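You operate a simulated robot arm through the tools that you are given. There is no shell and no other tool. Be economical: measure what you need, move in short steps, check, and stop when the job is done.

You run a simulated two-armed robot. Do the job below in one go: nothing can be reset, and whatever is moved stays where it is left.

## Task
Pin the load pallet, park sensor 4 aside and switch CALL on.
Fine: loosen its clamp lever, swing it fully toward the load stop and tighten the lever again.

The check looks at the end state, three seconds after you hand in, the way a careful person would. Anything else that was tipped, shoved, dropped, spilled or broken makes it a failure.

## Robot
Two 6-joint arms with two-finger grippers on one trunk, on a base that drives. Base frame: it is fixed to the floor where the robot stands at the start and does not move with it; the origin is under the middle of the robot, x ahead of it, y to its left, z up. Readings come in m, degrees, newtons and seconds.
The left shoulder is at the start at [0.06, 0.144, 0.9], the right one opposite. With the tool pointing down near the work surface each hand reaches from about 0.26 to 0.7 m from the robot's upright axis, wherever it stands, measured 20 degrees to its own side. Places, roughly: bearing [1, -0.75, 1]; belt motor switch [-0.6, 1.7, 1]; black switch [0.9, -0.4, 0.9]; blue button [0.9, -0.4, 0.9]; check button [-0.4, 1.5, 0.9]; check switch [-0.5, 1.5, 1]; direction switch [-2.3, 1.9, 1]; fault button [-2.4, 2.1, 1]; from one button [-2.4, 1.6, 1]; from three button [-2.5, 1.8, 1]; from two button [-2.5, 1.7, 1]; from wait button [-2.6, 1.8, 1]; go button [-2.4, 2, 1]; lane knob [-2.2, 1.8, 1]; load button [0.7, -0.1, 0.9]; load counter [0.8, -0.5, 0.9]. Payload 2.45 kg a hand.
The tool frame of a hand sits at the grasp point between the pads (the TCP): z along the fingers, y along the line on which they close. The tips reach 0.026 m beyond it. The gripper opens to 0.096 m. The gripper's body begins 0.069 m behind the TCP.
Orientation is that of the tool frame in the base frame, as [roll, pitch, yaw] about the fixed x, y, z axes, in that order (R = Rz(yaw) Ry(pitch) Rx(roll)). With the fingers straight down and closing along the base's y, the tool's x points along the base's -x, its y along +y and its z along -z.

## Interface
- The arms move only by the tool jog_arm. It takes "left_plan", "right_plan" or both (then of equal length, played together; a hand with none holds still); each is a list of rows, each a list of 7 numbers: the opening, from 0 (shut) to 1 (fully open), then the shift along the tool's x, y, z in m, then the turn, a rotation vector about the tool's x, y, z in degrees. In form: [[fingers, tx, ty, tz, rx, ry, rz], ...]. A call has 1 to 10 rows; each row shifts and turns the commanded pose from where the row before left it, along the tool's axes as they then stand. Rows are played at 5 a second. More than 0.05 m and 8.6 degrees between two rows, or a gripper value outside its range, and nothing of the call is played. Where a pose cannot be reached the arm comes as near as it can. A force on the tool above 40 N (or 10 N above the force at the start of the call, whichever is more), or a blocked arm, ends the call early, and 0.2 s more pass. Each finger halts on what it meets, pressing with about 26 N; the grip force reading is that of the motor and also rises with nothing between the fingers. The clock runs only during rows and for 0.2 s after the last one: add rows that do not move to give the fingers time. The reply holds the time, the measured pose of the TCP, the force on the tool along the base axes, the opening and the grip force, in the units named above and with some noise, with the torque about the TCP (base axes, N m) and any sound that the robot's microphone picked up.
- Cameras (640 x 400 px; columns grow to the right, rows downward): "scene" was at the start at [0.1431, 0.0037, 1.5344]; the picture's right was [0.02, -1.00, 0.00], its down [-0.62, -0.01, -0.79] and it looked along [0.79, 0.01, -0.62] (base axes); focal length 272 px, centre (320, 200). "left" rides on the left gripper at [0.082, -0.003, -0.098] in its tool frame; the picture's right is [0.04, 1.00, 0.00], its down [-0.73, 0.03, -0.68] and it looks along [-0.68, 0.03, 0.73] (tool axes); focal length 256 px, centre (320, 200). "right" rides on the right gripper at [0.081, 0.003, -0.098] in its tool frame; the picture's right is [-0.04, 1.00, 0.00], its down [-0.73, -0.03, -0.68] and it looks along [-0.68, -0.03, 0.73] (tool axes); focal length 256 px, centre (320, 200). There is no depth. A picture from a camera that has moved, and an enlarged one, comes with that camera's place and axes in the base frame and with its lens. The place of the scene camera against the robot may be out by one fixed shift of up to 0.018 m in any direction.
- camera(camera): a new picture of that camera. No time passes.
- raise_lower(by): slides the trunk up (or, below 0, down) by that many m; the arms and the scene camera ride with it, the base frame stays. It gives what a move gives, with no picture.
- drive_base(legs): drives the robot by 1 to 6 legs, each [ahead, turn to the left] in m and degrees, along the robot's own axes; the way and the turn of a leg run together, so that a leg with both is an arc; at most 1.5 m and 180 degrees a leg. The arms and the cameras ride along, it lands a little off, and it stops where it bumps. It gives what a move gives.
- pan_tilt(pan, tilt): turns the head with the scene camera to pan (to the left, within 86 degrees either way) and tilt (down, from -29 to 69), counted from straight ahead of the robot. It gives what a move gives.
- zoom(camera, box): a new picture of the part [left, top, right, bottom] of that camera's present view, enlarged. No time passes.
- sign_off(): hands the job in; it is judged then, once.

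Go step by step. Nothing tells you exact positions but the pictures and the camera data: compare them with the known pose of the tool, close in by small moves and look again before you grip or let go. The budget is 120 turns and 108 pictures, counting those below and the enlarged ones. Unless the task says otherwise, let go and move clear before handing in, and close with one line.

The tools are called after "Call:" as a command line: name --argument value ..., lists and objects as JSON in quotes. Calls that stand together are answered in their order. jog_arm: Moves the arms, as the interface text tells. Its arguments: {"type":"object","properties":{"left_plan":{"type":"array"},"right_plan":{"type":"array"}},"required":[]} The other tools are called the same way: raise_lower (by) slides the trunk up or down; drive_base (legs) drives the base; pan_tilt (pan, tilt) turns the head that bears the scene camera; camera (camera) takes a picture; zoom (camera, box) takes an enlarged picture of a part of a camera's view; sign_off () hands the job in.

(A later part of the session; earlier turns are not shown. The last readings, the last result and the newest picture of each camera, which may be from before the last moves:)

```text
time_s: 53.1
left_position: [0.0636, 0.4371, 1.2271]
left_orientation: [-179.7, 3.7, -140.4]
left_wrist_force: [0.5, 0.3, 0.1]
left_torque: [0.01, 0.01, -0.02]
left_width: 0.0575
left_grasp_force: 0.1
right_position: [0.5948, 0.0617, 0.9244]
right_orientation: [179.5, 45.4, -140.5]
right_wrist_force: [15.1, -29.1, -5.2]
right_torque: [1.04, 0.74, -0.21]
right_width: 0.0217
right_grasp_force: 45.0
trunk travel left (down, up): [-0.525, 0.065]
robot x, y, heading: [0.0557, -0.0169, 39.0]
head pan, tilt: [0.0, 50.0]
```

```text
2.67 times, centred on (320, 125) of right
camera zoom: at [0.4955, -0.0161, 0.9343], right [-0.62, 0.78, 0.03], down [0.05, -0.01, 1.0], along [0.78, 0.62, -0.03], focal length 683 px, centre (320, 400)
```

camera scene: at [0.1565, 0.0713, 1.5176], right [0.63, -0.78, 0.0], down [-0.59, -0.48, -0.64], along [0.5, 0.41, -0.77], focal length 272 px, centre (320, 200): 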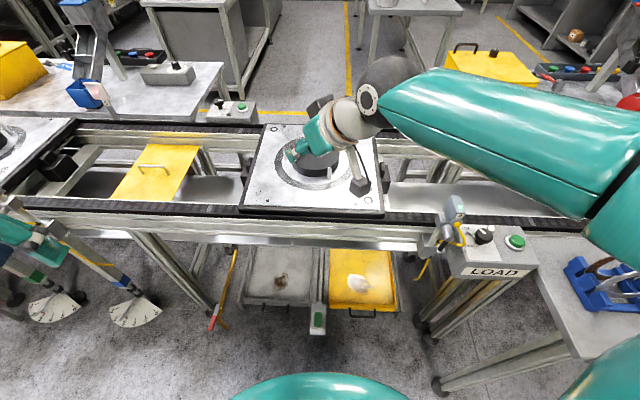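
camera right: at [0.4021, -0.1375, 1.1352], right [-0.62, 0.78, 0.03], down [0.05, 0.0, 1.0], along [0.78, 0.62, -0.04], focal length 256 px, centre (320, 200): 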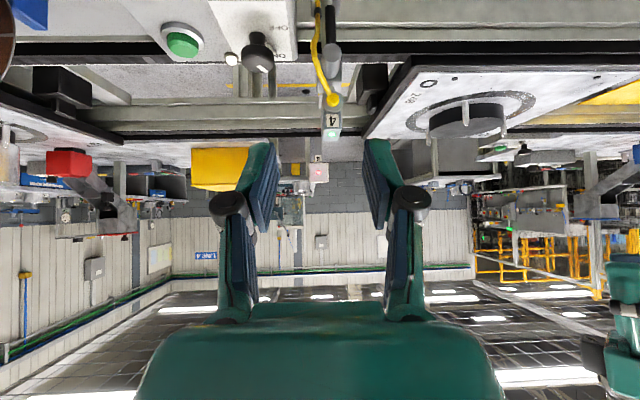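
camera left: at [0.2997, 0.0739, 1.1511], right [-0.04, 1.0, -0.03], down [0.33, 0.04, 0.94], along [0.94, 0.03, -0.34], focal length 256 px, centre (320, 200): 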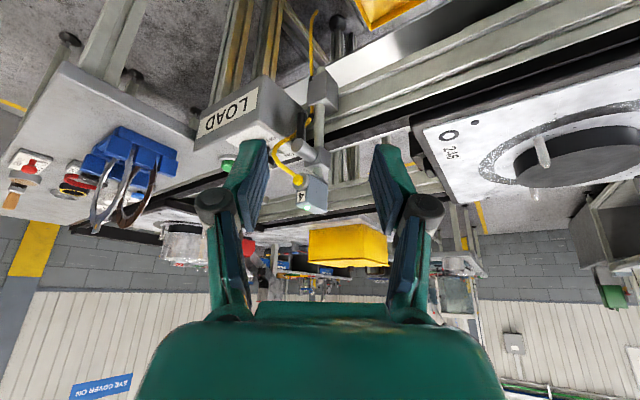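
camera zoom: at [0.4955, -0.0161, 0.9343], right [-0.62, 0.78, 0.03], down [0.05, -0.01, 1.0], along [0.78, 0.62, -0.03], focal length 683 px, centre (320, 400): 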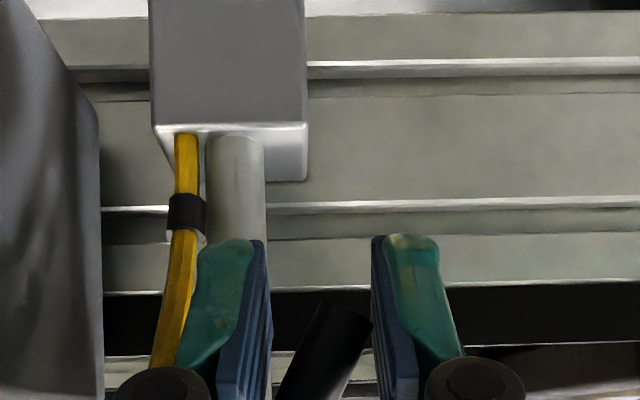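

The lever is swinging to the left under load. I keep pushing along its arc, turning the hand with it.

Call:
jog_arm --right_plan '[[0.2, -0.001, 0.005, -0.001, -3.5, 0, 3.5], [0.2, -0.001, 0.005, -0.001, -3.5, 0, 3.5], [0.2, -0.001, 0.005, -0.001, -3.5, 0, 3.5], [0.2, 0, 0.004, 0, -3.5, 0, 3.5]]'

Call:
zoom --camera "right" --box '[200, 50, 440, 200]'

```text
time_s: 54.1
left_position: [0.0618, 0.4417, 1.2271]
left_orientation: [-179.6, 3.6, -140.3]
left_wrist_force: [0.4, 0.9, -0.5]
left_torque: [-0.01, 0.01, -0.01]
left_width: 0.0576
left_grasp_force: 0.0
right_position: [0.5809, 0.0803, 0.9324]
right_orientation: [152.8, 42.2, -158.4]
right_wrist_force: [-2.3, -2.9, -2.9]
right_torque: [0.27, 0.06, -0.16]
right_width: 0.0207
right_grasp_force: 11.7
trunk travel left (down, up): [-0.525, 0.065]
robot x, y, heading: [0.0563, -0.0165, 39.1]
head pan, tilt: [0.0, 50.0]
```

```text
2.67 times, centred on (320, 125) of right
camera zoom: at [0.4844, -0.0016, 0.9431], right [-0.58, 0.72, 0.37], down [0.26, -0.26, 0.93], along [0.77, 0.64, -0.04], focal length 683 px, centre (320, 400)
```

zoom: 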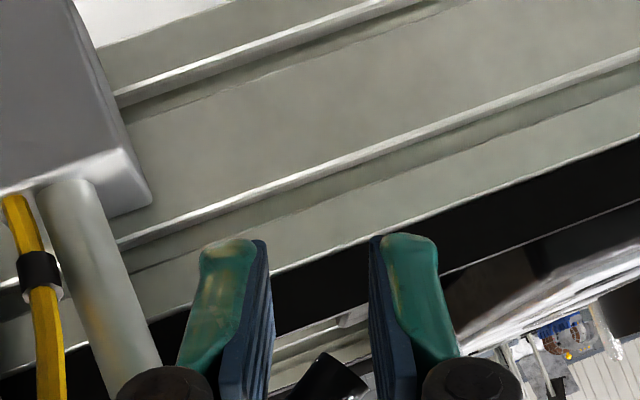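

Call:
zoom --camera "scene" --box '[390, 170, 510, 270]'

Call:
zoom --camera "right" --box '[220, 130, 420, 270]'

```text
4.00 times, centred on (450, 220) of scene
camera zoom: at [0.1563, 0.0712, 1.5177], right [0.63, -0.78, 0.0], down [-0.59, -0.48, -0.64], along [0.5, 0.41, -0.77], focal length 1087 px, centre (-200, 120)
```

zoom: 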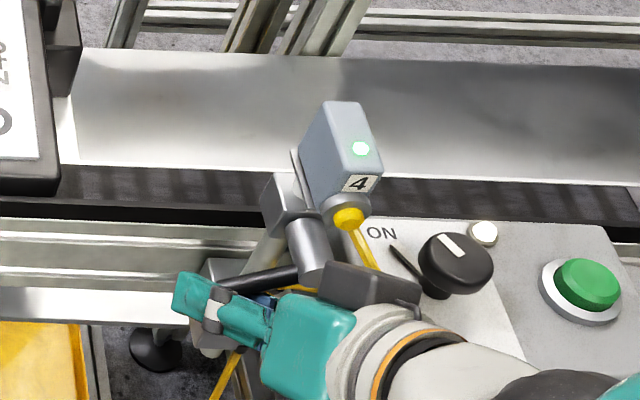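

```text
2.86 times, centred on (320, 200) of right
camera zoom: at [0.4844, -0.0016, 0.9431], right [-0.58, 0.72, 0.37], down [0.26, -0.26, 0.93], along [0.77, 0.64, -0.04], focal length 731 px, centre (320, 200)
```

zoom: 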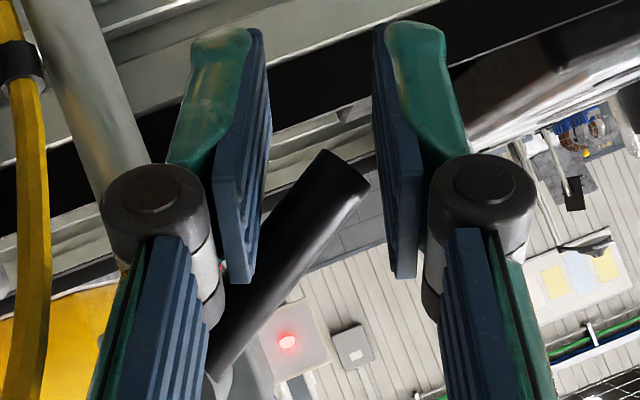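

The lever now points left at roughly 65–70° and the force has dropped. I nudge it a little further to find its end.

Call:
jog_arm --right_plan '[[0.2, -0.003, 0.005, -0.003, -3, 0, 3], [0.2, -0.003, 0.005, -0.003, -3, 0, 3], [0.2, -0.003, 0.005, -0.003, -3, 0, 3]]'

Call:
zoom --camera "right" --box '[220, 130, 420, 270]'

```text
time_s: 54.9
left_position: [0.0623, 0.4411, 1.2264]
left_orientation: [-179.4, 3.7, -140.4]
left_wrist_force: [0.0, 0.4, 0.3]
left_torque: [0.03, -0.01, 0.0]
left_width: 0.0574
left_grasp_force: 0.0
right_position: [0.5734, 0.0875, 0.949]
right_orientation: [137.8, 36.6, -167.9]
right_wrist_force: [-6.7, -2.9, -11.7]
right_torque: [0.05, 0.13, -0.16]
right_width: 0.0227
right_grasp_force: 2.7
trunk travel left (down, up): [-0.525, 0.065]
robot x, y, heading: [0.0522, -0.0189, 39.1]
head pan, tilt: [0.0, 50.0]
```

```text
2.86 times, centred on (320, 200) of right
camera zoom: at [0.4796, 0.0025, 0.9596], right [-0.52, 0.65, 0.56], down [0.39, -0.4, 0.83], along [0.76, 0.65, -0.05], focal length 731 px, centre (320, 200)
```

zoom: 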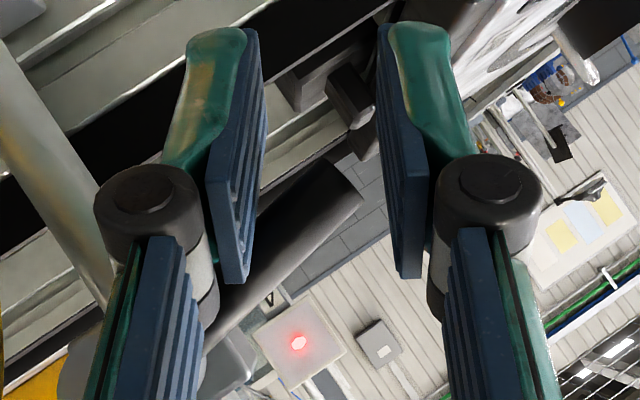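

Lever is now about horizontal (≈90°) and light, so the clamp is loose. I withdraw the right hand straight back and undo its twist.

Call:
jog_arm --right_plan '[[0.35, 0, 0, 0, 0, 0, 0], [0.35, 0, 0, -0.02, 0, 0, 0], [0.35, 0, 0, -0.035, 0, 0, 0], [0.35, 0, 0, -0.035, 0, 0, 0], [0.35, 0, 0, -0.01, 5.66, 0, -5.66], [0.35, 0, 0, -0.01, 5.66, 0, -5.66], [0.35, 0, 0, -0.01, 5.66, 0, -5.66], [0.35, 0, 0, -0.01, 5.66, 0, -5.66]]'

Call:
zoom --camera "right" --box '[180, 0, 460, 170]'

Call:
zoom --camera "scene" --box '[390, 170, 510, 270]'

```text
time_s: 56.7
left_position: [0.0604, 0.4404, 1.226]
left_orientation: [-179.4, 3.7, -140.3]
left_wrist_force: [-0.1, -0.9, -1.0]
left_torque: [0.0, -0.02, 0.01]
left_width: 0.0575
left_grasp_force: 0.1
right_position: [0.5435, -0.0043, 1.0306]
right_orientation: [175.2, 44.6, -142.8]
right_wrist_force: [0.0, 1.1, 0.0]
right_torque: [-0.01, -0.04, -0.02]
right_width: 0.0337
right_grasp_force: 0.0
right hand out of reach, approached as far as the arm can: row 7, 8
trunk travel left (down, up): [-0.525, 0.065]
robot x, y, heading: [0.0519, -0.0157, 39.3]
head pan, tilt: [0.0, 50.0]
```

```text
2.29 times, centred on (320, 85) of right
camera zoom: at [0.4455, -0.0843, 1.043], right [-0.63, 0.78, 0.09], down [0.09, -0.04, 0.99], along [0.77, 0.63, -0.05], focal length 585 px, centre (320, 463)
```

zoom: 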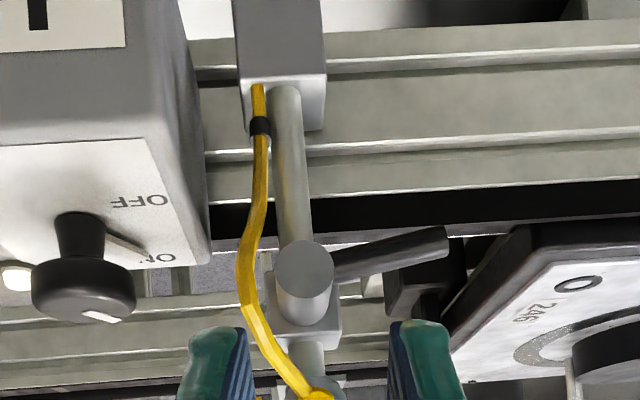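

```text
4.00 times, centred on (450, 220) of scene
camera zoom: at [0.1565, 0.0711, 1.5176], right [0.63, -0.78, 0.0], down [-0.59, -0.48, -0.64], along [0.5, 0.41, -0.77], focal length 1087 px, centre (-200, 120)
```

zoom: 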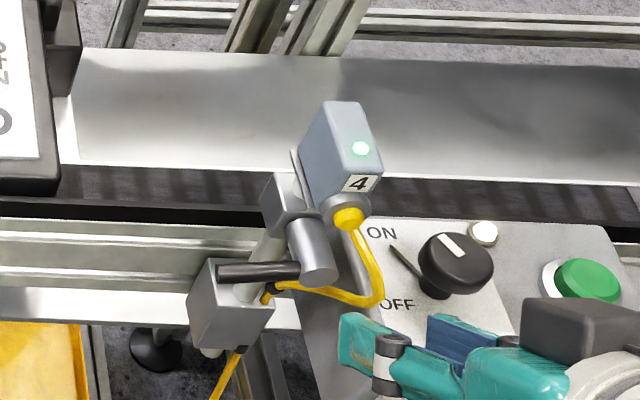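

Lever is out horizontally (loose). The sensor body sits right over the post at about (0.646, 0.079), top z≈1.045; I'll grip it from above and rotate it about the post. First raise and straighten the hand.

Call:
jog_arm --right_plan '[[0.5, -0.03, 0, -0.03, 0, 0, 0], [0.5, -0.03, 0, -0.03, 0, 0, 0], [0.5, -0.03, 0, -0.03, 0, 0, 0], [0.55, 0, 0, 0, 4, 0, 0], [0.55, 0, 0, 0, 0, 8.4, 0], [0.55, 0, 0, 0, 0, 8.4, 0], [0.55, 0, 0, 0, 0, 8.4, 0], [0.55, 0, 0, 0, 0, 8.4, 0], [0.55, 0, 0, 0, 0, 8.4, 0], [0.55, 0, 0, 0, 0, 2.6, -2]]'

Call:
zoom --camera "right" --box '[180, 80, 460, 255]'

```text
time_s: 58.9
left_position: [0.0613, 0.4387, 1.2265]
left_orientation: [-179.5, 3.8, -140.3]
left_wrist_force: [0.2, 0.0, -0.5]
left_torque: [0.04, 0.01, -0.02]
left_width: 0.0575
left_grasp_force: 0.1
right_position: [0.5572, -0.1848, 1.047]
right_orientation: [178.0, 26.0, -140.1]
right_wrist_force: [0.3, 0.4, -0.4]
right_torque: [-0.01, 0.01, -0.02]
right_width: 0.0528
right_grasp_force: 0.1
right hand out of reach, approached as far as the arm can: row 1, 2, 3, 4, 5, 6, 7, 8, 9, 10
trunk travel left (down, up): [-0.525, 0.065]
robot x, y, heading: [0.0498, -0.0154, 39.0]
head pan, tilt: [0.0, 50.0]
```

```text
2.29 times, centred on (320, 168) of right
camera zoom: at [0.4682, -0.2574, 1.0998], right [-0.62, 0.78, 0.05], down [0.31, 0.19, 0.93], along [0.72, 0.59, -0.36], focal length 585 px, centre (320, 274)
```

zoom: 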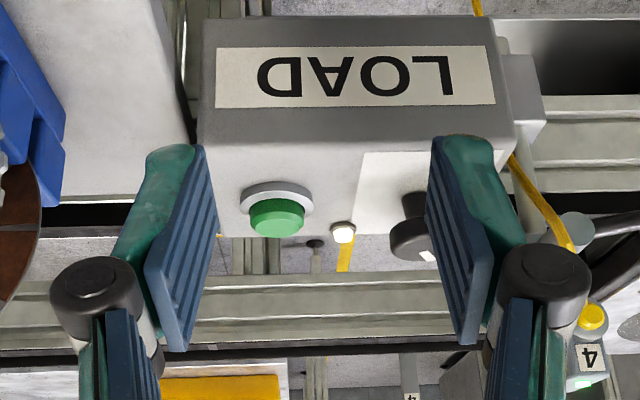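

The hand drifted to an unreachable branch; check with the scene camera before moving.

Call:
camera --camera "scene"

```text
30 pictures are left
camera scene: at [0.1567, 0.0707, 1.5176], right [0.63, -0.78, 0.0], down [-0.59, -0.48, -0.64], along [0.5, 0.41, -0.77], focal length 272 px, centre (320, 200)
```

scene: 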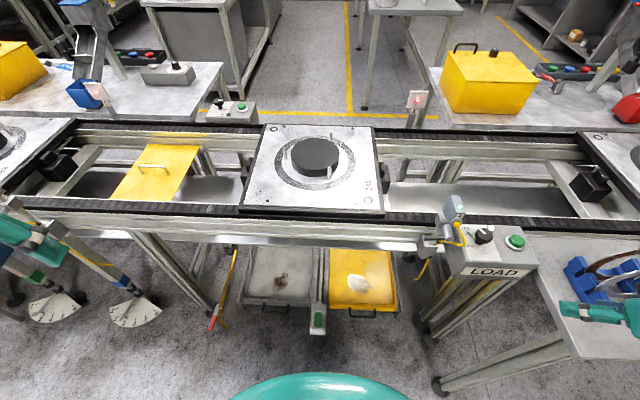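

Call:
jog_arm --right_plan '[[0.5, 0, 0, -0.025, 0, 0, 0], [0.5, 0, 0, -0.025, 0, 0, 0]]'

```text
time_s: 59.5
left_position: [0.0609, 0.4405, 1.2273]
left_orientation: [-179.5, 3.8, -140.2]
left_wrist_force: [0.5, 0.6, 0.3]
left_torque: [0.03, 0.0, 0.0]
left_width: 0.0574
left_grasp_force: 0.1
right_position: [0.5384, -0.2038, 1.0892]
right_orientation: [178.3, 25.7, -140.2]
right_wrist_force: [-0.4, -1.2, -0.6]
right_torque: [0.01, -0.03, -0.02]
right_width: 0.0481
right_grasp_force: 0.1
right hand out of reach, approached as far as the arm can: row 1
trunk travel left (down, up): [-0.525, 0.065]
robot x, y, heading: [0.0568, -0.018, 39.0]
head pan, tilt: [0.0, 50.0]
```

Call:
jog_arm --right_plan '[[0.5, -0.0175, 0, -0.036, 0, 0, 0], [0.5, -0.0175, 0, -0.036, 0, 0, 0], [0.5, -0.0175, 0, -0.036, 0, 0, 0], [0.5, -0.018, 0.03, 0.009, 0, 5, 0], [0.5, -0.018, 0.03, 0.009, 0, 5, 0], [0.5, -0.018, 0.03, 0.009, 0, 5, 0], [0.5, -0.018, 0.03, 0.0, 0, 5, 0], [0.5, -0.018, 0.03, 0.0, 0, 5, 0]]'

```text
time_s: 61.3
left_position: [0.0633, 0.4403, 1.2273]
left_orientation: [-179.5, 3.5, -140.4]
left_wrist_force: [-0.4, 0.6, 1.5]
left_torque: [0.0, 0.03, 0.0]
left_width: 0.0577
left_grasp_force: 0.1
right_position: [0.3416, -0.2619, 1.1837]
right_orientation: [177.2, 9.2, -140.0]
right_wrist_force: [0.4, -0.1, 0.3]
right_torque: [-0.03, 0.02, 0.0]
right_width: 0.0478
right_grasp_force: 0.1
right hand out of reach, approached as far as the arm can: row 1, 2, 3, 4, 5, 6, 7, 8
trunk travel left (down, up): [-0.525, 0.065]
robot x, y, heading: [0.0542, -0.0167, 39.0]
head pan, tilt: [0.0, 50.0]
```

Call:
jog_arm --right_plan '[[0.5, -0.035, 0, 0, 0, 0, 0], [0.5, -0.035, 0, 0, 0, 0, 0], [0.5, -0.035, 0, 0, 0, 0, 0], [0.5, -0.035, 0, 0, 0, 0, 0], [0.5, -0.035, 0, 0, 0, 0, 0]]'

```text
time_s: 62.5
left_position: [0.0635, 0.4421, 1.2255]
left_orientation: [-179.4, 3.5, -140.2]
left_wrist_force: [0.3, 0.5, 0.2]
left_torque: [-0.05, -0.02, -0.02]
left_width: 0.0575
left_grasp_force: 0.1
right_position: [0.336, -0.2083, 1.2308]
right_orientation: [173.3, 11.5, -141.9]
right_wrist_force: [0.6, 1.2, 0.4]
right_torque: [-0.1, 0.01, 0.0]
right_width: 0.0481
right_grasp_force: 0.0
right hand out of reach, approached as far as the arm can: row 1, 2, 3, 4, 5
trunk travel left (down, up): [-0.525, 0.065]
robot x, y, heading: [0.0525, -0.0197, 39.2]
head pan, tilt: [0.0, 50.0]
```

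Call:
pan_tilt --pan -60 --tilt 35

Call:
camera --camera "scene"

```text
time_s: 63.8
left_position: [0.0602, 0.4411, 1.2269]
left_orientation: [-179.6, 3.7, -140.3]
left_wrist_force: [0.2, 0.3, -0.6]
left_torque: [-0.03, 0.06, -0.02]
left_width: 0.0575
left_grasp_force: 0.0
right_position: [0.3355, -0.2097, 1.2309]
right_orientation: [173.5, 11.2, -142.2]
right_wrist_force: [-0.6, 0.4, -0.1]
right_torque: [0.0, 0.01, -0.01]
right_width: 0.048
right_grasp_force: 0.0
trunk travel left (down, up): [-0.525, 0.065]
robot x, y, heading: [0.0522, -0.0155, 39.2]
head pan, tilt: [-60.0, 35.0]
```

```text
29 pictures are left
camera scene: at [0.1791, -0.0087, 1.5393], right [-0.36, -0.93, 0.0], down [-0.54, 0.2, -0.82], along [0.77, -0.29, -0.57], focal length 272 px, centre (320, 200)
```

scene: 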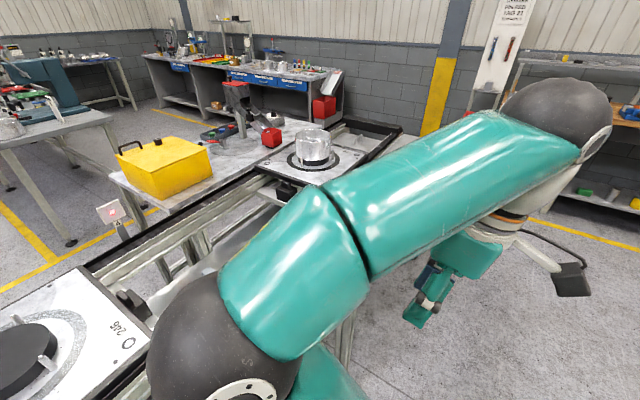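

The right arm has folded into a poor elbow posture with its wrist at a limit. I'll unwind the hand's yaw in place and see if that frees it.

Call:
jog_arm --right_plan '[[0.5, 0, 0, 0, 0, 0, 8], [0.5, 0, 0, 0, 0, 0, 8], [0.5, 0, 0, 0, 0, 0, 8], [0.5, 0, 0, 0, 0, 0, 8]]'

```text
time_s: 64.8
left_position: [0.0597, 0.4408, 1.2263]
left_orientation: [-179.5, 3.7, -140.3]
left_wrist_force: [0.5, -0.7, 0.4]
left_torque: [0.0, -0.01, -0.02]
left_width: 0.0577
left_grasp_force: 0.0
right_position: [0.3341, -0.2087, 1.2319]
right_orientation: [168.7, 6.0, -174.4]
right_wrist_force: [0.9, -0.9, 0.4]
right_torque: [-0.01, -0.03, 0.02]
right_width: 0.0479
right_grasp_force: 0.1
trunk travel left (down, up): [-0.525, 0.065]
robot x, y, heading: [0.0555, -0.0206, 39.2]
head pan, tilt: [-60.0, 35.0]
```

Call:
jog_arm --right_plan '[[0.5, 0, 0, 0, 0, 0, 8], [0.5, 0, 0, 0, 0, 0, 8], [0.5, 0, 0, 0, 0, 0, 8], [0.5, -0.03, -0.0, 0, 0, 0, 0], [0.5, -0.03, 0, 0, 0, 0, 0], [0.5, -0.03, 0, 0, 0, 0, 0], [0.5, -0.03, 0, 0, 0, 0, 0]]'

```text
time_s: 66.4
left_position: [0.0611, 0.4404, 1.2249]
left_orientation: [-179.5, 3.7, -140.3]
left_wrist_force: [0.0, -0.4, -0.2]
left_torque: [0.0, 0.03, 0.0]
left_width: 0.0581
left_grasp_force: 0.1
right_position: [0.3406, -0.2194, 1.2543]
right_orientation: [172.8, 2.8, 163.6]
right_wrist_force: [-0.1, -0.4, 0.7]
right_torque: [-0.01, -0.02, 0.01]
right_width: 0.048
right_grasp_force: 0.1
right hand out of reach, approached as far as the arm can: row 4, 5, 6, 7
trunk travel left (down, up): [-0.525, 0.065]
robot x, y, heading: [0.0515, -0.0159, 39.3]
head pan, tilt: [-60.0, 35.0]
```

Call:
jog_arm --right_plan '[[0.5, 0, 0.03, 0, 0, 0, 0], [0.5, 0, 0.03, 0, 0, 0, 0], [0.5, 0, 0.03, 0, 0, 0, 0]]'

Call:
camera --camera "scene"

```text
time_s: 67.2
left_position: [0.0603, 0.4408, 1.2259]
left_orientation: [-179.6, 3.7, -140.4]
left_wrist_force: [-0.3, 0.7, 0.4]
left_torque: [0.03, 0.0, -0.03]
left_width: 0.0578
left_grasp_force: 0.1
right_position: [0.3319, -0.2034, 1.2171]
right_orientation: [163.8, -0.3, 161.0]
right_wrist_force: [-0.1, -0.1, -0.9]
right_torque: [0.02, 0.03, 0.01]
right_width: 0.0481
right_grasp_force: 0.1
right hand out of reach, approached as far as the arm can: row 1, 2, 3
trunk travel left (down, up): [-0.525, 0.065]
robot x, y, heading: [0.0556, -0.0191, 39.3]
head pan, tilt: [-60.0, 35.0]
stopped in row 3 (right hand): the arm was blocked; the commanded pose is now the measured one
```

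```text
28 pictures are left
camera scene: at [0.1791, -0.009, 1.539], right [-0.36, -0.93, 0.0], down [-0.54, 0.2, -0.82], along [0.77, -0.29, -0.57], focal length 272 px, centre (320, 200)
```

scene: 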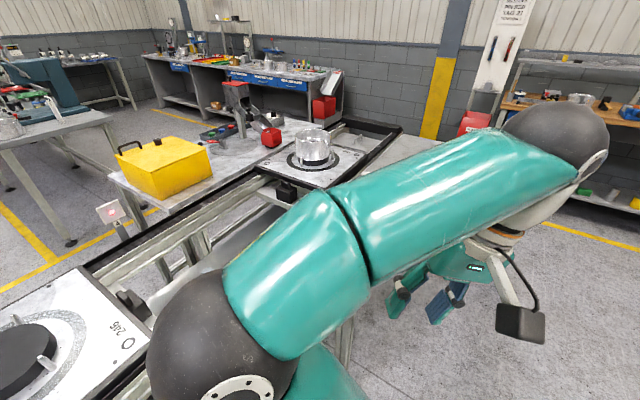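

Call:
jog_arm --right_plan '[[0.5, 0, -0.03, 0, 0, 0, 0], [0.5, 0, -0.03, 0, 0, 0, 0], [0.5, 0, -0.03, 0, 4, 0, 0], [0.5, 0, -0.03, 0, 4, 0, 0], [0.5, 0, -0.03, 0, 4, 0, 0], [0.5, 0, -0.03, 0, 4, 0, 0]]'

```text
time_s: 68.6
left_position: [0.0598, 0.4413, 1.2278]
left_orientation: [-179.5, 3.7, -140.3]
left_wrist_force: [-0.6, 0.3, 0.1]
left_torque: [-0.01, -0.02, -0.01]
left_width: 0.0575
left_grasp_force: 0.0
right_position: [0.322, -0.343, 1.1786]
right_orientation: [178.2, 3.1, 163.5]
right_wrist_force: [-0.9, -0.3, 0.0]
right_torque: [0.0, 0.02, -0.02]
right_width: 0.0481
right_grasp_force: 0.0
right hand out of reach, approached as far as the arm can: row 1, 2, 3, 4, 5, 6
trunk travel left (down, up): [-0.525, 0.065]
robot x, y, heading: [0.0529, -0.0166, 39.4]
head pan, tilt: [-60.0, 35.0]
```

Call:
jog_arm --right_plan '[[0.5, -0.02, -0.02, -0.01, 0, 0, 0], [0.5, -0.02, -0.02, -0.01, 0, 0, 0], [0.5, -0.03, -0.01, -0.01, 0, 0, 0], [0.5, -0.03, -0.01, -0.01, 0, 0, 0], [0.5, -0.03, 0, 0, 0, 0, 0], [0.5, -0.03, 0, 0, 0, 0, 0]]'

```text
time_s: 70.0
left_position: [0.061, 0.4392, 1.2277]
left_orientation: [-179.5, 3.7, -140.3]
left_wrist_force: [-0.2, -0.6, 0.5]
left_torque: [-0.04, 0.0, -0.03]
left_width: 0.0576
left_grasp_force: 0.1
right_position: [0.3774, -0.462, 1.2454]
right_orientation: [177.2, 4.7, 163.4]
right_wrist_force: [-0.6, -0.9, 0.1]
right_torque: [0.03, 0.03, 0.02]
right_width: 0.0478
right_grasp_force: 0.1
right hand out of reach, approached as far as the arm can: row 2, 3, 4, 5, 6
trunk travel left (down, up): [-0.525, 0.065]
robot x, y, heading: [0.049, -0.0208, 38.8]
head pan, tilt: [-60.0, 35.0]
```

Call:
jog_arm --right_plan '[[0.5, 0, 0, 0, 0, 0, 8], [0.5, 0, 0, 0, 0, 0, 8], [0.5, 0, 0, 0, 0, 0, 8], [0.5, 0, 0, 0, 0, 0, 8], [0.5, 0, 0, 0, 0, 0, 8], [0.5, 0, 0, 0, 0, 0, 8], [0.5, 0, 0, 0, 0, 0, 8]]'

Call:
jog_arm --right_plan '[[0.5, 0, 0.03, 0, 0, 0, -2], [0.5, 0, 0.03, 0, 0, 0, -2], [0.5, 0, 0.03, 0, 0, 0, -2], [0.5, 0, 0.03, 0, 0, 0, -2]]'

```text
time_s: 71.6
left_position: [0.0612, 0.4403, 1.2275]
left_orientation: [-179.5, 3.7, -140.3]
left_wrist_force: [-0.6, -0.4, 0.4]
left_torque: [-0.02, -0.01, -0.03]
left_width: 0.0578
left_grasp_force: 0.0
right_position: [0.3604, -0.4637, 1.2559]
right_orientation: [175.8, 0.3, 107.3]
right_wrist_force: [0.0, 0.5, -0.2]
right_torque: [0.01, -0.01, 0.01]
right_width: 0.048
right_grasp_force: 0.0
right hand out of reach, approached as far as the arm can: row 1, 2
trunk travel left (down, up): [-0.525, 0.065]
robot x, y, heading: [0.0563, -0.0162, 39.5]
head pan, tilt: [-60.0, 35.0]
```

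```text
time_s: 72.6
left_position: [0.0616, 0.4397, 1.2264]
left_orientation: [-179.5, 3.7, -140.3]
left_wrist_force: [0.3, -0.5, 0.4]
left_torque: [0.0, -0.02, -0.01]
left_width: 0.0575
left_grasp_force: 0.2
right_position: [0.3877, -0.4412, 1.2843]
right_orientation: [174.6, 0.9, 115.0]
right_wrist_force: [-0.3, 0.6, -0.6]
right_torque: [-0.02, 0.0, -0.01]
right_width: 0.0479
right_grasp_force: 0.0
right hand out of reach, approached as far as the arm can: row 1, 2, 3, 4
trunk travel left (down, up): [-0.525, 0.065]
robot x, y, heading: [0.0523, -0.019, 38.9]
head pan, tilt: [-60.0, 35.0]
```

Call:
camera --camera "scene"

```text
27 pictures are left
camera scene: at [0.179, -0.0087, 1.5393], right [-0.36, -0.93, 0.0], down [-0.54, 0.2, -0.82], along [0.77, -0.29, -0.57], focal length 272 px, centre (320, 200)
```

scene: 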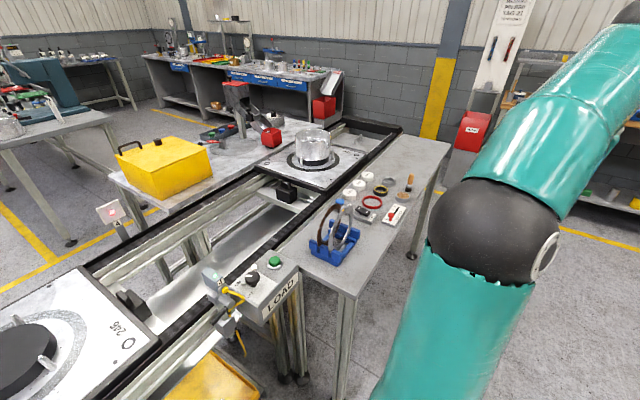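

The elbow has swung back out to the right. I continue moving the hand forward while unwinding yaw.

Call:
jog_arm --right_plan '[[0.5, 0, 0.035, 0, 0, 0, -3], [0.5, 0, 0.035, 0, 0, 0, -3], [0.5, 0, 0.035, 0, 0, 0, -3], [0.5, 0, 0.035, 0, 0, 0, -3], [0.5, 0, 0.035, 0, 0, 0, -3], [0.5, 0, 0.035, 0, 0, 0, -3]]'

```text
time_s: 74.0
left_position: [0.0606, 0.4409, 1.2268]
left_orientation: [-179.5, 3.7, -140.3]
left_wrist_force: [0.4, -0.2, 0.2]
left_torque: [0.0, -0.01, -0.01]
left_width: 0.0577
left_grasp_force: 0.0
right_position: [0.4393, -0.3861, 1.3219]
right_orientation: [170.8, 4.5, 130.9]
right_wrist_force: [0.6, 0.0, -0.2]
right_torque: [0.0, 0.03, -0.03]
right_width: 0.0477
right_grasp_force: 0.0
right hand out of reach, approached as far as the arm can: row 1, 2, 3, 4, 5, 6
trunk travel left (down, up): [-0.525, 0.065]
robot x, y, heading: [0.0586, -0.0173, 39.1]
head pan, tilt: [-60.0, 35.0]
```

Call:
jog_arm --right_plan '[[0.5, 0, 0.035, 0, 0, 0, -3], [0.5, 0, 0.035, 0, 0, 0, -3], [0.5, 0, 0.035, 0, 0, 0, -3], [0.5, 0, 0.035, 0, 0, 0, -3], [0.5, 0, 0.035, 0, 0, 0, -3], [0.5, 0, 0.035, 0, 0, 0, -3], [0.5, 0, 0.035, 0, 0, 0, -3], [0.5, 0, 0.035, 0, 0, 0, -3]]'

Call:
camera --camera "scene"

```text
time_s: 75.8
left_position: [0.0607, 0.4402, 1.2269]
left_orientation: [-179.5, 3.7, -140.3]
left_wrist_force: [-0.1, -0.7, 0.4]
left_torque: [-0.05, 0.03, 0.0]
left_width: 0.0578
left_grasp_force: 0.1
right_position: [0.4727, -0.3103, 1.3561]
right_orientation: [165.0, 11.2, 150.4]
right_wrist_force: [0.2, 0.0, 0.4]
right_torque: [-0.04, 0.0, -0.02]
right_width: 0.048
right_grasp_force: 0.1
right hand out of reach, approached as far as the arm can: row 1, 2, 3, 4, 5, 6, 7, 8
trunk travel left (down, up): [-0.525, 0.065]
robot x, y, heading: [0.0554, -0.0167, 39.2]
head pan, tilt: [-60.0, 35.0]
```

```text
26 pictures are left
camera scene: at [0.1785, -0.0084, 1.5394], right [-0.36, -0.93, 0.0], down [-0.54, 0.2, -0.82], along [0.77, -0.29, -0.57], focal length 272 px, centre (320, 200)
```

scene: 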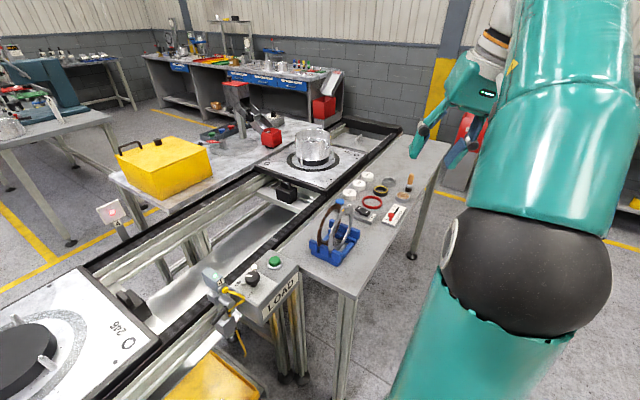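

Call:
jog_arm --right_plan '[[0.5, 0, 0.035, 0.005, 0, 0, -3], [0.5, 0, 0.035, 0.005, 0, 0, -3], [0.5, 0, 0.035, 0.005, 0, 0, -3], [0.5, 0, 0.035, 0.005, 0, 0, -3], [0.5, 0, 0.035, 0.005, 2, 0, -3], [0.5, 0, 0.035, 0.005, 2, 0, -3], [0.5, 0, 0.03, 0.01, 2, 0, -3], [0.5, 0, 0.03, 0.01, 2, 0, -3]]'

```text
time_s: 77.6
left_position: [0.0606, 0.4415, 1.228]
left_orientation: [-179.4, 3.7, -140.3]
left_wrist_force: [0.7, 0.4, -0.8]
left_torque: [0.01, -0.01, -0.01]
left_width: 0.0575
left_grasp_force: 0.1
right_position: [0.4971, -0.274, 1.3941]
right_orientation: [162.1, 20.5, 162.5]
right_wrist_force: [0.2, -0.5, -0.5]
right_torque: [0.05, -0.02, 0.02]
right_width: 0.0478
right_grasp_force: 0.0
right hand out of reach, approached as far as the arm can: row 1, 2, 3, 4, 5, 6, 7, 8
trunk travel left (down, up): [-0.525, 0.065]
robot x, y, heading: [0.0578, -0.0168, 39.0]
head pan, tilt: [-60.0, 35.0]
```

Call:
jog_arm --right_plan '[[0.5, 0, 0, 0, 0, 0, -8], [0.5, 0, 0, 0, 0, 0, -8], [0.5, 0, 0, 0, 0, 0, -8], [0.5, 0, 0, 0, 0, 0, -8], [0.5, 0, 0, 0, 0, 0, -8]]'

Call:
jog_arm --right_plan '[[0.5, -0.03, 0.01, 0.01, 0, 0, 0], [0.5, -0.03, 0.01, 0.01, 0, 0, 0], [0.5, -0.03, 0.01, 0.01, 0, 0, 0], [0.5, -0.03, 0.01, 0.01, 0, 0, 0]]'

```text
time_s: 78.8
left_position: [0.0607, 0.4406, 1.2275]
left_orientation: [-179.5, 3.7, -140.2]
left_wrist_force: [-0.1, -0.4, 0.1]
left_torque: [-0.01, 0.02, 0.02]
left_width: 0.0577
left_grasp_force: 0.0
right_position: [0.4963, -0.2729, 1.3933]
right_orientation: [-179.9, 27.0, -153.9]
right_wrist_force: [-0.2, 0.2, 0.0]
right_torque: [0.04, 0.0, -0.05]
right_width: 0.048
right_grasp_force: 0.0
trunk travel left (down, up): [-0.525, 0.065]
robot x, y, heading: [0.0502, -0.014, 39.2]
head pan, tilt: [-60.0, 35.0]
```

```text
time_s: 79.8
left_position: [0.0607, 0.4399, 1.2267]
left_orientation: [-179.4, 3.7, -140.3]
left_wrist_force: [-0.1, -0.8, 0.0]
left_torque: [0.01, 0.03, 0.03]
left_width: 0.0579
left_grasp_force: 0.0
right_position: [0.5116, -0.2801, 1.3923]
right_orientation: [-179.9, 27.2, -154.1]
right_wrist_force: [0.0, 0.5, 0.5]
right_torque: [0.01, 0.0, 0.02]
right_width: 0.0481
right_grasp_force: 0.0
right hand out of reach, approached as far as the arm can: row 1, 2, 3, 4
trunk travel left (down, up): [-0.525, 0.065]
robot x, y, heading: [0.0521, -0.0166, 39.2]
head pan, tilt: [-60.0, 35.0]
```

The arm is extended to full reach upward; lower the hand.

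Call:
jog_arm --right_plan '[[0.5, 0.01, 0, 0.035, 0, 3, 0], [0.5, 0.01, 0, 0.035, 0, 3, 0], [0.5, 0.01, 0, 0.035, 0, 3, 0], [0.5, 0.01, 0, 0.035, 0, 3, 0], [0.5, 0.01, 0, 0.035, 0, 3, 0], [0.5, 0, 0, 0, 0, 4, 0], [0.5, 0, 0, 0, 0, 4, 0], [0.5, 0, 0, 0, 0, 4, 0]]'

```text
time_s: 81.6
left_position: [0.0609, 0.4408, 1.2264]
left_orientation: [-179.4, 3.7, -140.3]
left_wrist_force: [0.3, -0.6, 0.9]
left_torque: [0.01, -0.04, 0.01]
left_width: 0.0573
left_grasp_force: 0.2
right_position: [0.4422, -0.3548, 1.2104]
right_orientation: [-179.9, 13.3, -154.2]
right_wrist_force: [0.1, -0.3, -0.1]
right_torque: [0.02, 0.02, -0.01]
right_width: 0.048
right_grasp_force: 0.0
right hand out of reach, approached as far as the arm can: row 1, 2, 3, 4, 5, 6, 7, 8
trunk travel left (down, up): [-0.525, 0.065]
robot x, y, heading: [0.054, -0.0133, 39.1]
head pan, tilt: [-60.0, 35.0]
```

The right arm stays awkward but is clear, so I'll use the left arm. I shift the robot sideways along the line so the clamp lies straight ahead.

Call:
drive_base --legs '[[0, -90], [0.28, 0], [0, 90]]'

Call:
pan_tilt --pan 0 --tilt 50

Call:
camera --camera "scene"

```text
time_s: 88.2
left_position: [0.689, -0.228, 1.228]
left_orientation: [-179.4, 3.6, 131.1]
left_wrist_force: [-0.7, -0.2, 0.1]
left_torque: [0.0, -0.03, 0.03]
left_width: 0.0575
left_grasp_force: 0.0
right_position: [-0.0998, -0.6248, 1.2107]
right_orientation: [-180.0, 14.4, 117.4]
right_wrist_force: [0.7, -0.6, 0.5]
right_torque: [-0.01, 0.0, 0.04]
right_width: 0.0481
right_grasp_force: 0.0
trunk travel left (down, up): [-0.525, 0.065]
robot x, y, heading: [0.236, -0.2278, -51.0]
head pan, tilt: [-60.0, 35.0]
stopped in leg 3: the robot was blocked; the commanded pose is now the measured one
```

```text
time_s: 89.5
left_position: [0.6906, -0.2284, 1.2279]
left_orientation: [-179.5, 3.6, 131.1]
left_wrist_force: [-0.2, 0.2, 0.3]
left_torque: [0.0, -0.02, 0.02]
left_width: 0.0574
left_grasp_force: 0.1
right_position: [-0.0983, -0.626, 1.211]
right_orientation: [179.9, 14.5, 117.3]
right_wrist_force: [0.0, -0.2, -1.3]
right_torque: [0.0, -0.01, 0.01]
right_width: 0.0479
right_grasp_force: 0.0
trunk travel left (down, up): [-0.525, 0.065]
robot x, y, heading: [0.2412, -0.2275, -51.2]
head pan, tilt: [0.0, 50.0]
```

```text
25 pictures are left
camera scene: at [0.319, -0.3346, 1.5176], right [-0.78, -0.63, 0.0], down [-0.48, 0.6, -0.64], along [0.4, -0.5, -0.77], focal length 272 px, centre (320, 200)
```

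scene: 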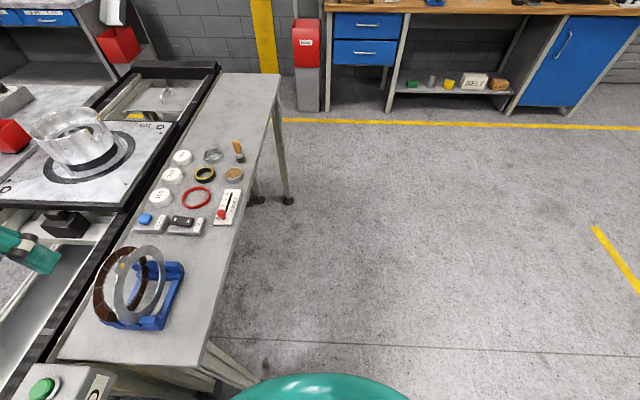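

Turning back was blocked by something near the base, so I won't force it. From here I do CALL first with the left arm; drive gently ahead along the bench, veering away.

Call:
drive_base --legs '[[0.15, -6]]'

Call:
camera --camera "scene"

Call:
camera --camera "left"

```text
time_s: 90.7
left_position: [0.6945, -0.2604, 1.2269]
left_orientation: [-179.5, 4.8, 128.4]
left_wrist_force: [-3.4, 4.7, 3.7]
left_torque: [-0.48, -0.35, 0.03]
left_width: 0.0576
left_grasp_force: 0.4
right_position: [-0.1358, -0.5935, 1.2121]
right_orientation: [-177.1, 15.3, 113.8]
right_wrist_force: [-4.8, 3.8, 0.4]
right_torque: [-0.32, -0.41, 0.09]
right_width: 0.0481
right_grasp_force: 0.1
trunk travel left (down, up): [-0.525, 0.065]
robot x, y, heading: [0.2437, -0.2585, -50.2]
head pan, tilt: [0.0, 50.0]
stopped in leg 1: the robot was blocked; the commanded pose is now the measured one
```

```text
24 pictures are left
camera scene: at [0.2877, -0.3128, 1.5246], right [-0.77, -0.64, 0.0], down [-0.47, 0.56, -0.68], along [0.44, -0.52, -0.73], focal length 272 px, centre (320, 200)
```

scene: 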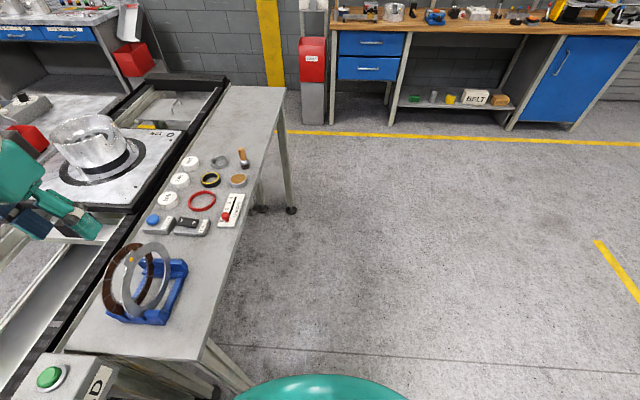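

```text
23 pictures are left
camera left: at [0.6385, -0.1918, 1.3176], right [0.76, 0.65, -0.01], down [0.45, -0.51, 0.74], along [0.47, -0.57, -0.67], focal length 256 px, centre (320, 200)
```

left: 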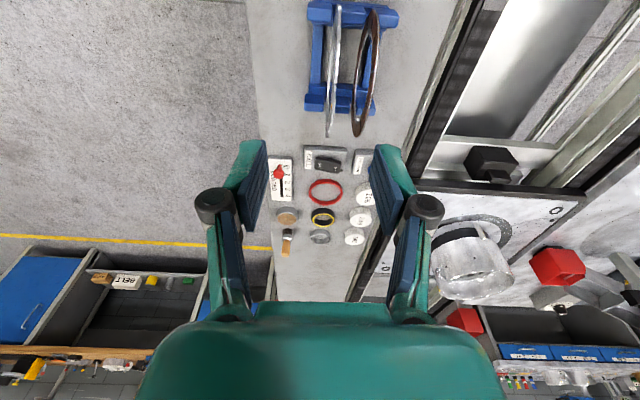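

The base corner touches the bench leg. I back off, veer away from the bench, drive along it and then face it squarely.

Call:
drive_base --legs '[[-0.12, 0], [0, -25], [0.3, 0]]'

```text
time_s: 95.0
left_position: [0.6725, -0.6931, 1.2087]
left_orientation: [-179.3, 1.8, 104.0]
left_wrist_force: [0.6, -0.5, -0.2]
left_torque: [0.01, 0.03, -0.01]
left_width: 0.0576
left_grasp_force: 0.0
right_position: [-0.2209, -0.6542, 1.2097]
right_orientation: [-176.4, 13.1, 90.5]
right_wrist_force: [0.4, -0.6, -0.6]
right_torque: [0.03, 0.01, -0.02]
right_width: 0.0479
right_grasp_force: 0.1
trunk travel left (down, up): [-0.525, 0.065]
robot x, y, heading: [0.2423, -0.4547, -73.9]
head pan, tilt: [0.0, 50.0]
```

Call:
drive_base --legs '[[0, 23], [0.5, 0], [0, 89]]'

Call:
camera --camera "scene"

Call:
camera --camera "left"

```text
time_s: 103.5
left_position: [0.6279, -0.356, 1.2089]
left_orientation: [-179.5, 1.9, -144.5]
left_wrist_force: [0.0, 0.2, -0.4]
left_torque: [0.01, -0.02, -0.03]
left_width: 0.0577
left_grasp_force: 0.1
right_position: [0.9196, -1.2005, 1.2087]
right_orientation: [-176.5, 13.1, -158.1]
right_wrist_force: [0.5, 0.0, -0.1]
right_torque: [0.0, 0.02, 0.03]
right_width: 0.0479
right_grasp_force: 0.0
trunk travel left (down, up): [-0.525, 0.065]
robot x, y, heading: [0.5769, -0.8624, 37.0]
head pan, tilt: [0.0, 50.0]
```

```text
22 pictures are left
camera scene: at [0.6844, -0.7771, 1.5176], right [0.61, -0.8, 0.0], down [-0.61, -0.46, -0.64], along [0.51, 0.39, -0.77], focal length 272 px, centre (320, 200)
```

scene: 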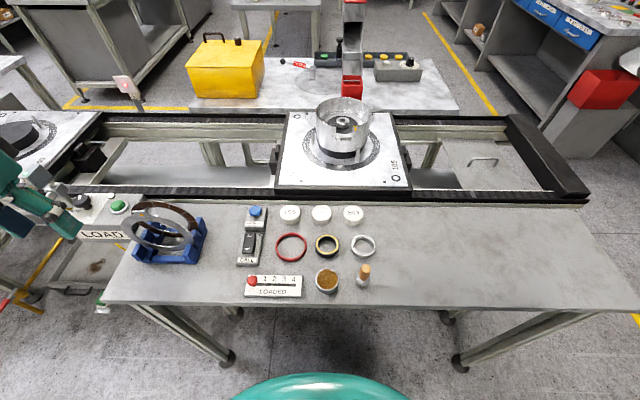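

```text
21 pictures are left
camera left: at [0.5621, -0.4074, 1.3041], right [-0.61, 0.79, -0.01], down [0.56, 0.44, 0.7], along [0.56, 0.42, -0.71], focal length 256 px, centre (320, 200)
```

left: 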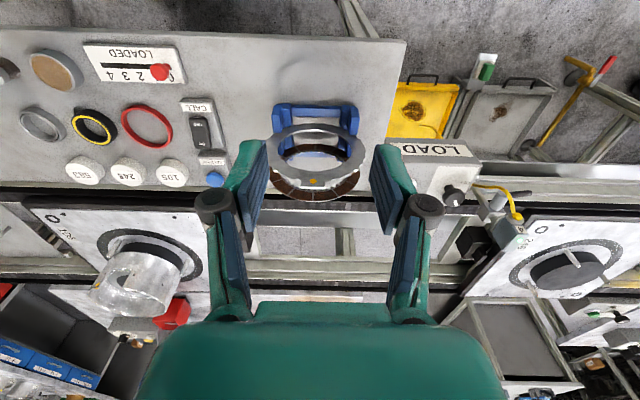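

Now I face the bench squarely. Zoom on the load pallet's stops and on CALL.

Call:
zoom --camera "scene" --box '[60, 90, 440, 210]'

Call:
zoom --camera "left" --box '[130, 70, 290, 200]'

```text
1.68 times, centred on (250, 150) of scene
camera zoom: at [0.6844, -0.7771, 1.5176], right [0.61, -0.8, 0.0], down [-0.61, -0.46, -0.64], along [0.51, 0.39, -0.77], focal length 458 px, centre (438, 284)
```

zoom: 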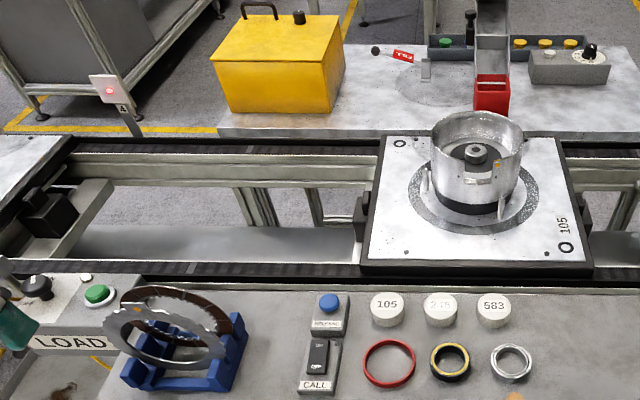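

```text
3.08 times, centred on (210, 135) of left
camera zoom: at [0.5621, -0.4074, 1.3041], right [-0.61, 0.79, -0.01], down [0.56, 0.44, 0.7], along [0.56, 0.42, -0.71], focal length 788 px, centre (658, 400)
```

zoom: 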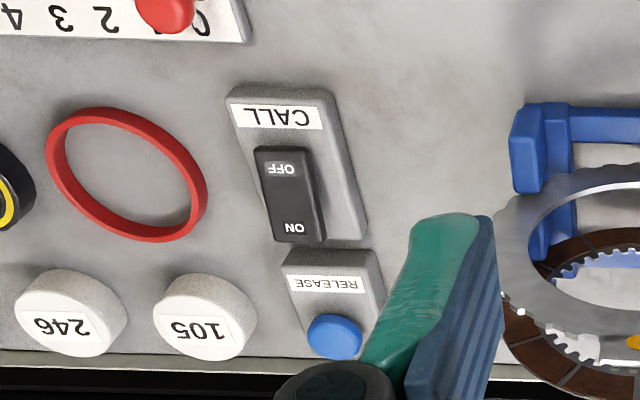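

105's stops both lie to the right of sensor 4, so swinging right is correct either way. CALL rocker's ON end is near (0.87, -0.425); I bring the closed left hand above it.

Call:
jog_arm --left_plan '[[0.3, -0.026, -0.0323, 0, 0, 0, 0], [0.0, -0.026, -0.0323, 0, 0, 0, 0], [0, -0.026, -0.0323, 0, 0, 0, 0], [0, -0.026, -0.0323, 0, 0, 0, 0], [0, -0.026, -0.0323, 0, 0, 0, 0], [0, -0.026, -0.0323, 0, 0, 0, 0], [0, 0, 0, 0.036, 0, 0, -4.5], [0, 0, 0, 0.036, 0, 2, 0], [0, 0, 0, 0.036, 0, 0, 0]]'

Call:
zoom --camera "left" --box '[200, 60, 440, 210]'

```text
time_s: 105.5
left_position: [0.8689, -0.4223, 1.1084]
left_orientation: [-179.2, -0.3, -140.1]
left_wrist_force: [0.3, 0.1, 0.2]
left_torque: [0.02, -0.02, -0.02]
left_width: 0.0
left_grasp_force: 26.0
right_position: [0.919, -1.2017, 1.2112]
right_orientation: [-176.3, 13.3, -158.1]
right_wrist_force: [0.0, 0.0, -0.5]
right_torque: [-0.02, 0.0, -0.02]
right_width: 0.0477
right_grasp_force: 0.1
trunk travel left (down, up): [-0.525, 0.065]
robot x, y, heading: [0.5748, -0.8601, 37.3]
head pan, tilt: [0.0, 50.0]
```

```text
2.67 times, centred on (320, 135) of left
camera zoom: at [0.8089, -0.4758, 1.2068], right [-0.67, 0.74, -0.01], down [0.54, 0.5, 0.68], along [0.51, 0.45, -0.74], focal length 683 px, centre (320, 373)
```

zoom: 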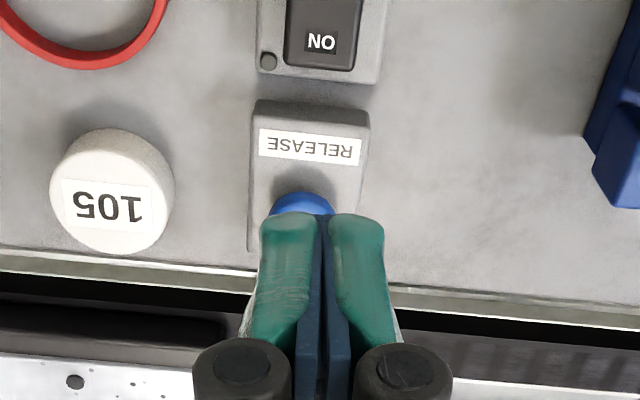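

Call:
jog_arm --left_plan '[[0, -0.003, 0, 0.035, 0, 0, 0], [0, 0, 0, 0.035, 0, 0, 0], [0, 0, 0, 0.035, 0, 0, 0], [0, 0, 0, 0.03, 0, 0, 0]]'

Call:
zoom --camera "left" --box '[200, 60, 440, 210]'

```text
time_s: 106.5
left_position: [0.8739, -0.4218, 0.9731]
left_orientation: [-179.3, -0.3, -140.0]
left_wrist_force: [-0.4, 0.1, 0.3]
left_torque: [0.02, 0.04, 0.03]
left_width: 0.0
left_grasp_force: 26.1
right_position: [0.9207, -1.201, 1.2099]
right_orientation: [-176.4, 13.1, -158.2]
right_wrist_force: [-0.9, -0.6, -0.3]
right_torque: [-0.01, 0.01, 0.02]
right_width: 0.0479
right_grasp_force: 0.0
trunk travel left (down, up): [-0.525, 0.065]
robot x, y, heading: [0.5785, -0.8619, 37.3]
head pan, tilt: [0.0, 50.0]
```

```text
2.67 times, centred on (320, 135) of left
camera zoom: at [0.8149, -0.4756, 1.0718], right [-0.67, 0.74, -0.01], down [0.54, 0.5, 0.68], along [0.51, 0.45, -0.74], focal length 683 px, centre (320, 373)
```

zoom: 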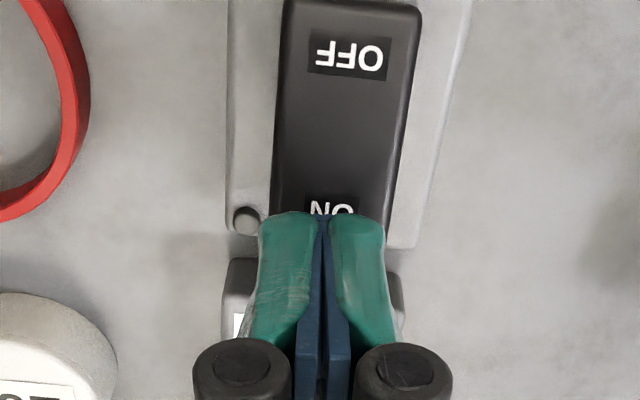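

Call:
jog_arm --left_plan '[[0, 0.003, 0.001, 0.008, 0, 0, 0], [0, 0, 0, 0.005, 0, 0, 0], [0, 0, 0, 0.004, 0, 0, 0], [0, 0, 0, 0.004, 0, 0, 0]]'

Call:
zoom --camera "left" --box '[200, 60, 440, 210]'

```text
time_s: 107.5
left_position: [0.8707, -0.4244, 0.957]
left_orientation: [-179.1, 0.5, -139.9]
left_wrist_force: [5.5, 5.9, 28.6]
left_torque: [-0.03, 0.21, -0.16]
left_width: 0.0058
left_grasp_force: 26.0
right_position: [0.9185, -1.2028, 1.2113]
right_orientation: [-176.5, 13.2, -158.1]
right_wrist_force: [0.2, 0.0, -0.4]
right_torque: [-0.01, 0.02, 0.01]
right_width: 0.0481
right_grasp_force: 0.1
trunk travel left (down, up): [-0.525, 0.065]
robot x, y, heading: [0.5752, -0.8625, 37.2]
head pan, tilt: [0.0, 50.0]
heard: click
```

```text
2.67 times, centred on (320, 135) of left
camera zoom: at [0.8111, -0.4775, 1.054], right [-0.67, 0.74, -0.01], down [0.53, 0.5, 0.68], along [0.51, 0.45, -0.73], focal length 683 px, centre (320, 373)
```

zoom: 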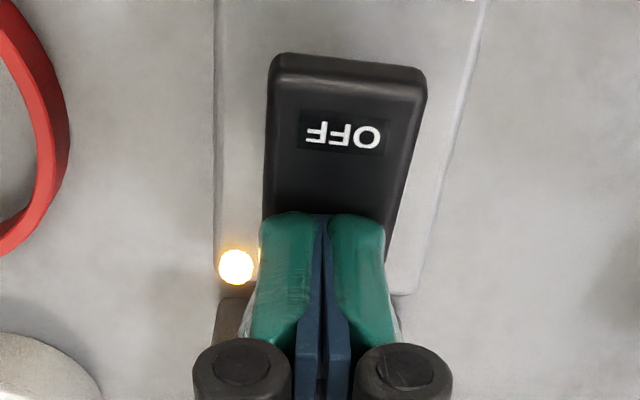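

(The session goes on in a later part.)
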